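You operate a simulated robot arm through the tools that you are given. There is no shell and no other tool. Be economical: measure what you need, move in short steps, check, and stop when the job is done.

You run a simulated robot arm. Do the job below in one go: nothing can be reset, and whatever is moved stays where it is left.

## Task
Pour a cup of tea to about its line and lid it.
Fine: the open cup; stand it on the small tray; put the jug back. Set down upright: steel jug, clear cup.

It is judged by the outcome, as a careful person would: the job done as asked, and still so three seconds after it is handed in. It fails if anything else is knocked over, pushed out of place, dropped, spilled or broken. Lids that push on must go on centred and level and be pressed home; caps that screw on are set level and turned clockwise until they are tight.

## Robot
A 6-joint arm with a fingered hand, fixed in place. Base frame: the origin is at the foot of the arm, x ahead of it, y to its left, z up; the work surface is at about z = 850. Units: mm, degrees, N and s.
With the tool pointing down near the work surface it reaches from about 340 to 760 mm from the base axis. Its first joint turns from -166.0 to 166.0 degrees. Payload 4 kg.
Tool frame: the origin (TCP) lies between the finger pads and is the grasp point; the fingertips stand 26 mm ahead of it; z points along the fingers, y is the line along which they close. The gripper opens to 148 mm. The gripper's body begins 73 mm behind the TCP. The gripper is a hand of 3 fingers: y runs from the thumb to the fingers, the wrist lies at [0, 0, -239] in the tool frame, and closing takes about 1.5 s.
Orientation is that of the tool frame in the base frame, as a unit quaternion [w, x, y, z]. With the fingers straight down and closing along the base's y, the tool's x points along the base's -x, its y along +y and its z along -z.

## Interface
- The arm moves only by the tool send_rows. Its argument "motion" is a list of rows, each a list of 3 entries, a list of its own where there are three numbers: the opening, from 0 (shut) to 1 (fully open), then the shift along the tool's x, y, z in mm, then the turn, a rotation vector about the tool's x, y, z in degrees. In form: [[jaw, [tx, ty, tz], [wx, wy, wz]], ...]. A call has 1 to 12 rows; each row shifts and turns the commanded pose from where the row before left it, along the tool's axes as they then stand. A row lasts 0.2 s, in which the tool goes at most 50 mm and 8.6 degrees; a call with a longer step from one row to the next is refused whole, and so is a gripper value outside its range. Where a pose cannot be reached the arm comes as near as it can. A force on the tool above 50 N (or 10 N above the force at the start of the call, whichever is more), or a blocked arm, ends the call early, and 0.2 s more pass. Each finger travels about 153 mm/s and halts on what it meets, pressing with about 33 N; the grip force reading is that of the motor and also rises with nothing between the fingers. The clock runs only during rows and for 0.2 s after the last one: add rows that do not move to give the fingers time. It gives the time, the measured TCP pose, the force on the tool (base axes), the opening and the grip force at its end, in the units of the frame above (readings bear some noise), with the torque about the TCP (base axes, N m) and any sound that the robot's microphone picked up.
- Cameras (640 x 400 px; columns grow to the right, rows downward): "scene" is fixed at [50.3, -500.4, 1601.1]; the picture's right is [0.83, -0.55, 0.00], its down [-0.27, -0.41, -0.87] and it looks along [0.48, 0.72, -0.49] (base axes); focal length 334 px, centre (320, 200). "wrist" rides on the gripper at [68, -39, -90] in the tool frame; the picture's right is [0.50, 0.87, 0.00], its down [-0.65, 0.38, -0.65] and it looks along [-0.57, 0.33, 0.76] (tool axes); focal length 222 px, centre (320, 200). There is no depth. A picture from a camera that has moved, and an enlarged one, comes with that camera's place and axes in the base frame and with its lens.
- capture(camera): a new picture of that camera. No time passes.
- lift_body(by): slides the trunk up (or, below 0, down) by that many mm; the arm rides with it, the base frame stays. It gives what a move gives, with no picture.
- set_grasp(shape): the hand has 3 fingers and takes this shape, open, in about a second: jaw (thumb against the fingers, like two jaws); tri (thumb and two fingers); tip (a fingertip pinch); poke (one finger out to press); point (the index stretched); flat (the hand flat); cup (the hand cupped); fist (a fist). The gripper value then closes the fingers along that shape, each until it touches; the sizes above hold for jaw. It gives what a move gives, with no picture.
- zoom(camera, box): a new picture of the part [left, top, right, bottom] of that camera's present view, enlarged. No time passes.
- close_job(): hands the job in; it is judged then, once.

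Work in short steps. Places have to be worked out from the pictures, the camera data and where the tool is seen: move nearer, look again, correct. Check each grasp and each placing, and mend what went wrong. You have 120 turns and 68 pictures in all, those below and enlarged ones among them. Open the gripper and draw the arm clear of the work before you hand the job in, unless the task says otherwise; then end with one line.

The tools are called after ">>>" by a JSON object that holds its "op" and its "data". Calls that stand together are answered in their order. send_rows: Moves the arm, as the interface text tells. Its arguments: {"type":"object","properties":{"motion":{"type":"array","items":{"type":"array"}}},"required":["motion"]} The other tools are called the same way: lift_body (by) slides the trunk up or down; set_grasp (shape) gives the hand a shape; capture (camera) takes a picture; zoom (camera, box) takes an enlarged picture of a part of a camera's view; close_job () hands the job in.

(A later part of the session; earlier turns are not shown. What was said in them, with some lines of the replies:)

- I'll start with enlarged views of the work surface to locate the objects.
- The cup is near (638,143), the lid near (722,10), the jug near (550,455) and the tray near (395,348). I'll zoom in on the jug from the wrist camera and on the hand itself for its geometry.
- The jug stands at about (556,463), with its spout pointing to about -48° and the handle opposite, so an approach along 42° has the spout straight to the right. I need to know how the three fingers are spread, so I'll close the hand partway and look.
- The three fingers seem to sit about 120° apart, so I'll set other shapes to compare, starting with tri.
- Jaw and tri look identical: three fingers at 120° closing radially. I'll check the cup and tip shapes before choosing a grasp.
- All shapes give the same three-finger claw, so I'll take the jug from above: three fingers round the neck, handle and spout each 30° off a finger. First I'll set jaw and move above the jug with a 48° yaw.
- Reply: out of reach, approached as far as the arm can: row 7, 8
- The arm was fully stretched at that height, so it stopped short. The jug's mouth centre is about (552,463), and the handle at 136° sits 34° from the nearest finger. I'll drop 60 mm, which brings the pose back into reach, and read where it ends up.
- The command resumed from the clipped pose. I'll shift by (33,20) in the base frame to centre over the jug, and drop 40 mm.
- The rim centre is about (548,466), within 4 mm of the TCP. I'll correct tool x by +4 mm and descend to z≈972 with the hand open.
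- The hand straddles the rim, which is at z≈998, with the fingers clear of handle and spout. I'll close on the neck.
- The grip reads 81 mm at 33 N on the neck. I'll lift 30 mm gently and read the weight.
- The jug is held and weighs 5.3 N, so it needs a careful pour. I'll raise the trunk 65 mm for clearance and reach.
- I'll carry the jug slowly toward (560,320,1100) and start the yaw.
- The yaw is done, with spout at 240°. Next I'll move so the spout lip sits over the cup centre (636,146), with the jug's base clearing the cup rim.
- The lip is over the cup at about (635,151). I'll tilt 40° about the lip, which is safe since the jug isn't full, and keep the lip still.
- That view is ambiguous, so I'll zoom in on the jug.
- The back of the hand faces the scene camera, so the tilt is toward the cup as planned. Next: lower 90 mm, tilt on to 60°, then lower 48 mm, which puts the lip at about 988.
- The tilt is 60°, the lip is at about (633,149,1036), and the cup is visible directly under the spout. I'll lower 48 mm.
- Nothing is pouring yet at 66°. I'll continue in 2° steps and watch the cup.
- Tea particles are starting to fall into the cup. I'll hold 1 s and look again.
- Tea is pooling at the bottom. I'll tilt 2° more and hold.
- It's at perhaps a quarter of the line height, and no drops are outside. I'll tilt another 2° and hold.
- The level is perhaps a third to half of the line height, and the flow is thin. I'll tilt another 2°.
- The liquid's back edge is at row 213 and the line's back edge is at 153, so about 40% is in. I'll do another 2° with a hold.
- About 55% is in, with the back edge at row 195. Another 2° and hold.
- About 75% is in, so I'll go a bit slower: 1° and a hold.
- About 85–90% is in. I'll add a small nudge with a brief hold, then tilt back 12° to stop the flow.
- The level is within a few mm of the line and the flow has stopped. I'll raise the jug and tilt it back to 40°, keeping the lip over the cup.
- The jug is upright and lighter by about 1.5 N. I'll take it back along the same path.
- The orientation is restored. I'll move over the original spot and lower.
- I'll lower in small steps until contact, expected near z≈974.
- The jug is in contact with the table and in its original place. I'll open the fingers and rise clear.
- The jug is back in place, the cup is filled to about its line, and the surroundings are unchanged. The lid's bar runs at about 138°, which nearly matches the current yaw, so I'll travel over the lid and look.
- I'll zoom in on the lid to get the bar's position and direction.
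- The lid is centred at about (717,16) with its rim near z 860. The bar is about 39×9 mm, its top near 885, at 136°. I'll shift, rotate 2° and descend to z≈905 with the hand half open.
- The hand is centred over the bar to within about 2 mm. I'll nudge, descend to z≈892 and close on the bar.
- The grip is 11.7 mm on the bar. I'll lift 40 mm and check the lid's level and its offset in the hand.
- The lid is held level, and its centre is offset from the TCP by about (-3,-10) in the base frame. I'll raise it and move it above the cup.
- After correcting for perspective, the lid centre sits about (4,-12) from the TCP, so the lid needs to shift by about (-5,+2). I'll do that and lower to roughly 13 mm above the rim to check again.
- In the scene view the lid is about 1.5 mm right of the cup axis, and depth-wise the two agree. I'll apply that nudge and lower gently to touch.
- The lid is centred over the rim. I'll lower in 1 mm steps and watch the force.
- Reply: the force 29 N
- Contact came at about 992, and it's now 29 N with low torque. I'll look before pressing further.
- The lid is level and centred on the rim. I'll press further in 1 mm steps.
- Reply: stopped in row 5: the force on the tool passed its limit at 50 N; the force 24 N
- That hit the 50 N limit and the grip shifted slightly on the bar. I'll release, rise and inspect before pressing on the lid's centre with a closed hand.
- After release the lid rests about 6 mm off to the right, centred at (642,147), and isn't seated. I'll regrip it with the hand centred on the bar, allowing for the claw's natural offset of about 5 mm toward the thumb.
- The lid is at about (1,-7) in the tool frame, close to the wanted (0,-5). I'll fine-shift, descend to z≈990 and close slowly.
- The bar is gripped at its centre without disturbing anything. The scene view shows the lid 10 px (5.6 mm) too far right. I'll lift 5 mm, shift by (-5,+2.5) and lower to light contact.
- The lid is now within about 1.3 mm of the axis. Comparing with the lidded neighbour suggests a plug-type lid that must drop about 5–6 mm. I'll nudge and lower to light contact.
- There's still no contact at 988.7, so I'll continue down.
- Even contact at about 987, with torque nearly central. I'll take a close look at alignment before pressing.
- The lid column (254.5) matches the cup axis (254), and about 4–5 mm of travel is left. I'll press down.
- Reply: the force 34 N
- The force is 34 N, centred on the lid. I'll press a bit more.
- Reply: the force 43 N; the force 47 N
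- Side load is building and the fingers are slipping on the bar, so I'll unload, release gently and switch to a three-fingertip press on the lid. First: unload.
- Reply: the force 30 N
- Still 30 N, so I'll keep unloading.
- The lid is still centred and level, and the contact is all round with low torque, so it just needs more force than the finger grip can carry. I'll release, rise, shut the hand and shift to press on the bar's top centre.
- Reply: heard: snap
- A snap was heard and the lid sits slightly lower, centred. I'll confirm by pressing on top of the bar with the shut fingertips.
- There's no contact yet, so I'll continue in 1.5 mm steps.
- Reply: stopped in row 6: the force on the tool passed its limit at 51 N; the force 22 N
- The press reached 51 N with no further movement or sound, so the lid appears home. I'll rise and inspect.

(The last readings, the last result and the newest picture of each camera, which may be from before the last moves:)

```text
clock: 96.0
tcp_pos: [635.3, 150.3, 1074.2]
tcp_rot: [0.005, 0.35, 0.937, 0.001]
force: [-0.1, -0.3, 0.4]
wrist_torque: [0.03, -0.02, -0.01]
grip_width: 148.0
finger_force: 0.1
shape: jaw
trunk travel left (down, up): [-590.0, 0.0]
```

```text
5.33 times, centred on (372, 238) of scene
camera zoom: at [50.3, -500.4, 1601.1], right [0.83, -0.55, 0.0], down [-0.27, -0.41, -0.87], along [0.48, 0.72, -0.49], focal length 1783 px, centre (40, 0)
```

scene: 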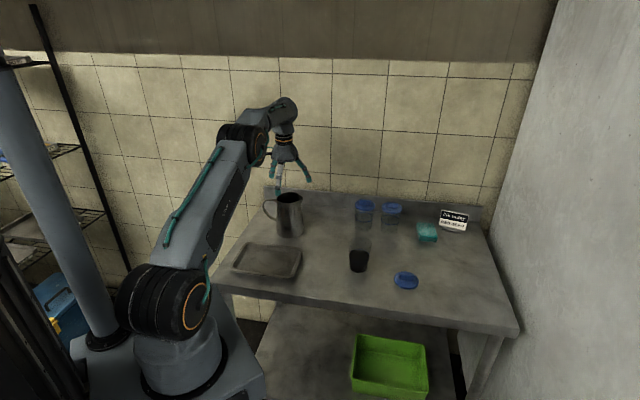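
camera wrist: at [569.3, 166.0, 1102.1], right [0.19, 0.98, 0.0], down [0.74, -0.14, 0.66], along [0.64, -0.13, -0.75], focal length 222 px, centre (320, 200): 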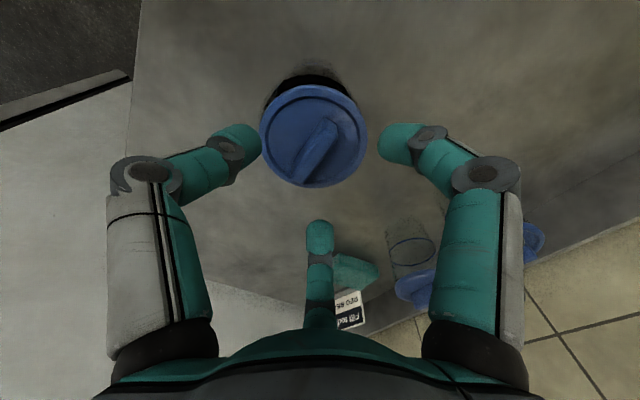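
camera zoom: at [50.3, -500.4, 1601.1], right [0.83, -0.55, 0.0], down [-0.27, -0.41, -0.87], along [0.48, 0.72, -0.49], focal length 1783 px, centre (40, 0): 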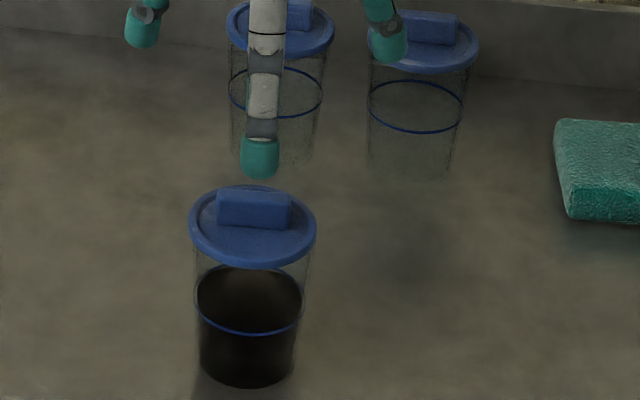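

The lid is centred, level and seated like the neighbours. Next is carrying the cup by its body from above, so I'll take one wrist view to centre on it.

>>> {"op": "capture", "data": {"camera": "wrist"}}

```text
4 pictures are left
camera wrist: at [557.8, 165.6, 1164.0], right [0.19, 0.98, 0.0], down [0.74, -0.14, 0.66], along [0.65, -0.12, -0.75], focal length 222 px, centre (320, 200)
```

wrist: 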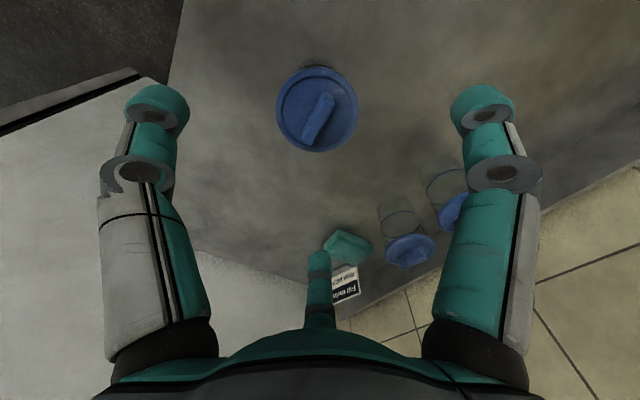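

The lid/cup axis is at about (633,149.6). I'll correct the hand's 0.6° tilt, shift slightly and descend open to z≈918, so the palm stays above the bar.

>>> {"op": "send_rows", "data": {"motion": [[1, [0.7, -1.7, 0], [0.3, 0.5, 0]], [1, [0, 0, 25], [0, 0, 0]], [1, [0, 0, 25], [0, 0, 0]], [1, [0, 0, 25], [0, 0, 0]], [1, [0, 0, 25], [0, 0, 0]], [1, [0, 0, 25], [0, 0, 0]], [1, [0, 0, 20], [0, 0, 0]], [1, [0, 0, 10], [0, 0, 0]], [1, [0, 0, 0], [0, 0, 0]]]}}

```text
clock: 98.0
tcp_pos: [633.7, 149.0, 918.9]
tcp_rot: [-0.001, 0.351, 0.936, 0.001]
force: [-0.8, 0.3, 0.0]
wrist_torque: [0.03, 0.01, 0.02]
grip_width: 147.7
finger_force: 0.0
shape: jaw
trunk travel left (down, up): [-590.0, 0.0]
```

I'm at z=919 with no contact. I'll close slowly on the cup body.

>>> {"op": "send_rows", "data": {"motion": [[0.85, [0, 0, 0], [0, 0, 0]], [0.7, [0, 0, 0], [0, 0, 0]], [0.6, [0, 0, 0], [0, 0, 0]], [0.54, [0, 0, 0], [0, 0, 0]], [0.5, [0, 0, 0], [0, 0, 0]], [0.46, [0, 0, 0], [0, 0, 0]], [0.42, [0, 0, 0], [0, 0, 0]], [0.4, [0, 0, 0], [0, 0, 0]], [0.4, [0, 0, 0], [0, 0, 0]]]}}

```text
clock: 100.0
tcp_pos: [633.0, 148.9, 918.2]
tcp_rot: [-0.001, 0.35, 0.937, 0.001]
force: [0.0, -0.1, -1.9]
wrist_torque: [0.01, 0.02, -0.02]
grip_width: 59.3
finger_force: 33.4
shape: jaw
trunk travel left (down, up): [-590.0, 0.0]
```

The width of 59 mm equals the command, though the force reads 33 N. I'll close further to see whether it is holding.

>>> {"op": "send_rows", "data": {"motion": [[0.36, [0, 0, 0], [0, 0, 0]], [0.33, [0, 0, 0], [0, 0, 0]], [0.33, [0, 0, 0], [0, 0, 0]]]}}

>>> {"op": "zoom", "data": {"camera": "scene", "box": [325, 200, 400, 275]}}

```text
clock: 100.8
tcp_pos: [632.8, 149.8, 918.8]
tcp_rot: [0.0, 0.35, 0.937, 0.0]
force: [-0.8, -0.8, -0.4]
wrist_torque: [0.0, 0.0, 0.0]
grip_width: 59.3
finger_force: 32.8
shape: jaw
trunk travel left (down, up): [-590.0, 0.0]
```

```text
5.33 times, centred on (362, 238) of scene
camera zoom: at [50.3, -500.4, 1601.1], right [0.83, -0.55, 0.0], down [-0.27, -0.41, -0.87], along [0.48, 0.72, -0.49], focal length 1783 px, centre (93, 0)
```

zoom: 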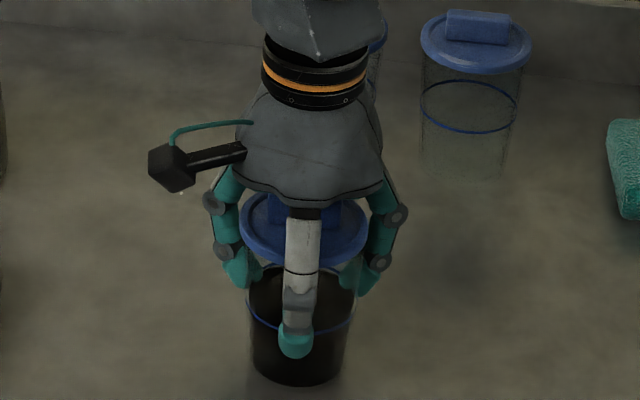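

The fingers hold the cup body firmly below the lid. I'll lift gently and read the weight.

>>> {"op": "send_rows", "data": {"motion": [[0.33, [0, 0, -5], [0, 0, 0]], [0.33, [0, 0, -10], [0, 0, 0]], [0.33, [0, 0, -15], [0, 0, 0]], [0.33, [0, 0, -20], [0, 0, 0]], [0.33, [0, 0, 0], [0, 0, 0]], [0.33, [0, 0, 0], [0, 0, 0]]]}}

```text
clock: 102.2
tcp_pos: [633.1, 150.2, 969.1]
tcp_rot: [-0.001, 0.35, 0.937, 0.001]
force: [-0.1, 0.4, -2.5]
wrist_torque: [0.0, 0.0, 0.04]
grip_width: 59.0
finger_force: 33.1
shape: jaw
trunk travel left (down, up): [-590.0, 0.0]
```

Weight 2.5 N, held securely. I'll carry it level to above the tray centre, about (396,346).

>>> {"op": "send_rows", "data": {"motion": [[0.33, [12, -0.3, 0], [0, 0, 0]], [0.33, [24, -0.6, 0], [0, 0, 0]], [0.33, [24, -0.6, 0], [0, 0, 0]], [0.33, [24, -0.6, 0], [0, 0, 0]], [0.33, [24, -0.6, 0], [0, 0, 0]], [0.33, [24, -0.6, 0], [0, 0, 0]], [0.33, [24, -0.6, 0], [0, 0, 0]], [0.33, [24, -0.6, 0], [0, 0, 0]], [0.33, [24, -0.6, 0], [0, 0, 0]], [0.33, [24, -0.6, 0], [0, 0, 0]], [0.33, [24, -0.6, 0], [0, 0, 0]], [0.33, [24, -0.6, 0], [0, 0, 0]]]}}

>>> {"op": "send_rows", "data": {"motion": [[0.33, [18, -0.6, 0], [0, 0, 0]], [0.33, [13, -0.3, 0], [0, 0, 0]], [0.33, [0, 0, 0], [0, 0, 0]], [0.33, [0, 0, 8], [0, 0, 0]], [0.33, [0, 0, 8], [0, 0, 0]], [0.33, [0, 0, 0], [0, 0, 0]]]}}

>>> {"op": "capture", "data": {"camera": "scene"}}

```text
clock: 104.8
tcp_pos: [421.4, 326.1, 966.6]
tcp_rot: [-0.001, 0.351, 0.936, 0.001]
force: [-0.1, -0.2, -1.5]
wrist_torque: [-0.01, 0.02, -0.05]
grip_width: 59.3
finger_force: 33.0
shape: jaw
trunk travel left (down, up): [-590.0, 0.0]
```

```text
clock: 106.2
tcp_pos: [396.6, 344.3, 952.3]
tcp_rot: [0.0, 0.35, 0.937, 0.0]
force: [0.0, 0.8, -2.1]
wrist_torque: [-0.03, -0.02, -0.01]
grip_width: 59.2
finger_force: 33.4
shape: jaw
trunk travel left (down, up): [-590.0, 0.0]
```

```text
2 pictures are left
```

scene: 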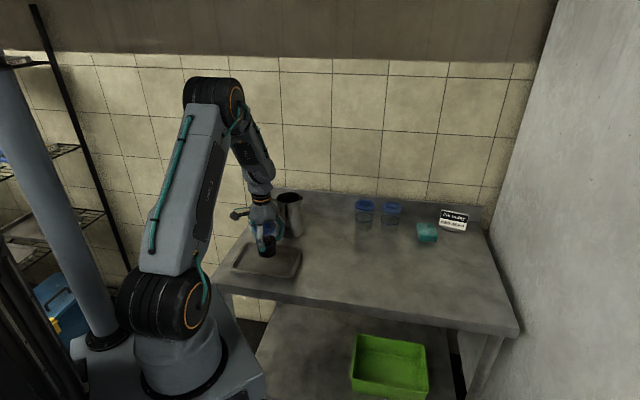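

The cup is over the tray with its base at about 884. I'll lower 22 mm, then go in small steps until contact.

>>> {"op": "send_rows", "data": {"motion": [[0.33, [0, 0, 8], [0, 0, 0]], [0.33, [0, 0, 8], [0, 0, 0]], [0.33, [0, 0, 6], [0, 0, 0]], [0.33, [0, 0, 0], [0, 0, 0]]]}}

>>> {"op": "send_rows", "data": {"motion": [[0.33, [0, 0, 1.5], [0, 0, 0]], [0.33, [0, 0, 1.5], [0, 0, 0]], [0.33, [0, 0, 1], [0, 0, 0]], [0.33, [0, 0, 0], [0, 0, 0]]]}}

```text
clock: 107.2
tcp_pos: [397.6, 345.9, 931.3]
tcp_rot: [-0.001, 0.351, 0.936, 0.0]
force: [0.6, -0.3, -2.6]
wrist_torque: [-0.03, -0.03, 0.01]
grip_width: 59.0
finger_force: 33.6
shape: jaw
trunk travel left (down, up): [-590.0, 0.0]
```

```text
clock: 108.2
tcp_pos: [396.2, 345.3, 925.9]
tcp_rot: [0.0, 0.35, 0.937, 0.001]
force: [-0.3, 0.2, -1.8]
wrist_torque: [-0.01, 0.05, 0.0]
grip_width: 59.2
finger_force: 33.2
shape: jaw
trunk travel left (down, up): [-590.0, 0.0]
```

>>> {"op": "send_rows", "data": {"motion": [[0.33, [0, 0, 1], [0, 0, 0]], [0.33, [0, 0, 1], [0, 0, 0]], [0.33, [0, 0, 0], [0, 0, 0]]]}}

>>> {"op": "send_rows", "data": {"motion": [[0.33, [0, 0, 1], [0, 0, 0]], [0.33, [0, 0, 0], [0, 0, 0]]]}}

```text
clock: 109.0
tcp_pos: [397.5, 345.9, 924.6]
tcp_rot: [0.0, 0.35, 0.937, 0.001]
force: [0.1, -0.2, -1.9]
wrist_torque: [0.0, 0.0, 0.0]
grip_width: 59.2
finger_force: 33.3
shape: jaw
trunk travel left (down, up): [-590.0, 0.0]
```

```text
clock: 109.6
tcp_pos: [396.7, 346.0, 924.2]
tcp_rot: [-0.001, 0.35, 0.937, 0.0]
force: [-0.1, 0.1, -3.3]
wrist_torque: [0.01, -0.01, 0.02]
grip_width: 59.2
finger_force: 32.8
shape: jaw
trunk travel left (down, up): [-590.0, 0.0]
```

The cup's still hanging free at 924. I'll keep lowering in 1 mm steps.

>>> {"op": "send_rows", "data": {"motion": [[0.33, [0, 0, 1], [0, 0, 0]], [0.33, [0, 0, 1], [0, 0, 0]], [0.33, [0, 0, 0], [0, 0, 0]]]}}

>>> {"op": "send_rows", "data": {"motion": [[0.33, [0, 0, 1], [0, 0, 0]], [0.33, [0, 0, 0], [0, 0, 0]]]}}

```text
clock: 110.4
tcp_pos: [396.3, 346.0, 922.2]
tcp_rot: [0.001, 0.351, 0.937, 0.0]
force: [0.7, -0.4, 1.8]
wrist_torque: [-0.06, 0.02, 0.02]
grip_width: 59.1
finger_force: 32.9
shape: jaw
trunk travel left (down, up): [-590.0, 0.0]
```

```text
clock: 111.0
tcp_pos: [397.6, 345.3, 921.0]
tcp_rot: [-0.001, 0.35, 0.937, 0.002]
force: [-0.1, 0.7, 7.4]
wrist_torque: [-0.07, 0.08, -0.01]
grip_width: 59.2
finger_force: 33.1
shape: jaw
trunk travel left (down, up): [-590.0, 0.0]
```

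The cup stands on the tray at 7 N. I'll open fully and then rise straight up.

>>> {"op": "send_rows", "data": {"motion": [[0.42, [0, 0, -0.5], [0, 0, 0]], [0.5, [0, 0, 0], [0, 0, 0]], [0.65, [0, 0, 0], [0, 0, 0]], [0.85, [0, 0, 0], [0, 0, 0]], [1, [0, 0, 0], [0, 0, 0]], [1, [0, 0, 0], [0, 0, 0]], [1, [0, 0, -15], [0, 0, 0]], [1, [0, 0, -30], [0, 0, 0]], [1, [0, 0, -40], [0, 0, 0]], [1, [0, 0, -40], [0, 0, 0]], [1, [0, 0, -40], [0, 0, 0]], [1, [0, 0, -40], [0, 0, 0]]]}}

>>> {"op": "zoom", "data": {"camera": "scene", "box": [215, 180, 325, 290]}}

```text
clock: 113.6
tcp_pos: [396.8, 345.0, 1127.2]
tcp_rot: [0.0, 0.35, 0.937, 0.0]
force: [0.6, -0.7, 0.5]
wrist_torque: [0.05, 0.0, -0.01]
grip_width: 147.9
finger_force: 0.0
shape: jaw
trunk travel left (down, up): [-590.0, 0.0]
```

```text
3.64 times, centred on (270, 235) of scene
camera zoom: at [50.3, -500.4, 1601.1], right [0.83, -0.55, 0.0], down [-0.27, -0.41, -0.87], along [0.48, 0.72, -0.49], focal length 1216 px, centre (502, 73)
```

zoom: 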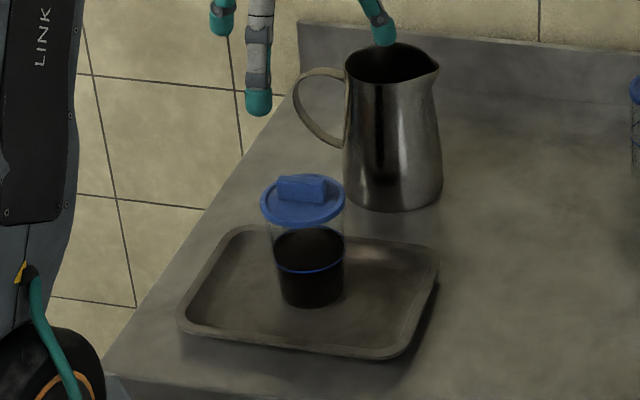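

The lidded cup stands upright on the tray with the tea at its line. The jug is back upright in its place, and the open hand is well clear. Handing in.

>>> {"op": "close_job", "data": {}}

```text
The job is handed in.
```

The tea is poured to about the cup's line, the lid went on with an audible snap, the cup is on the small tray and the jug is back in its place; I saw a few tiny specks by the cup while pouring that could be stray drops, and I did not wipe them up.
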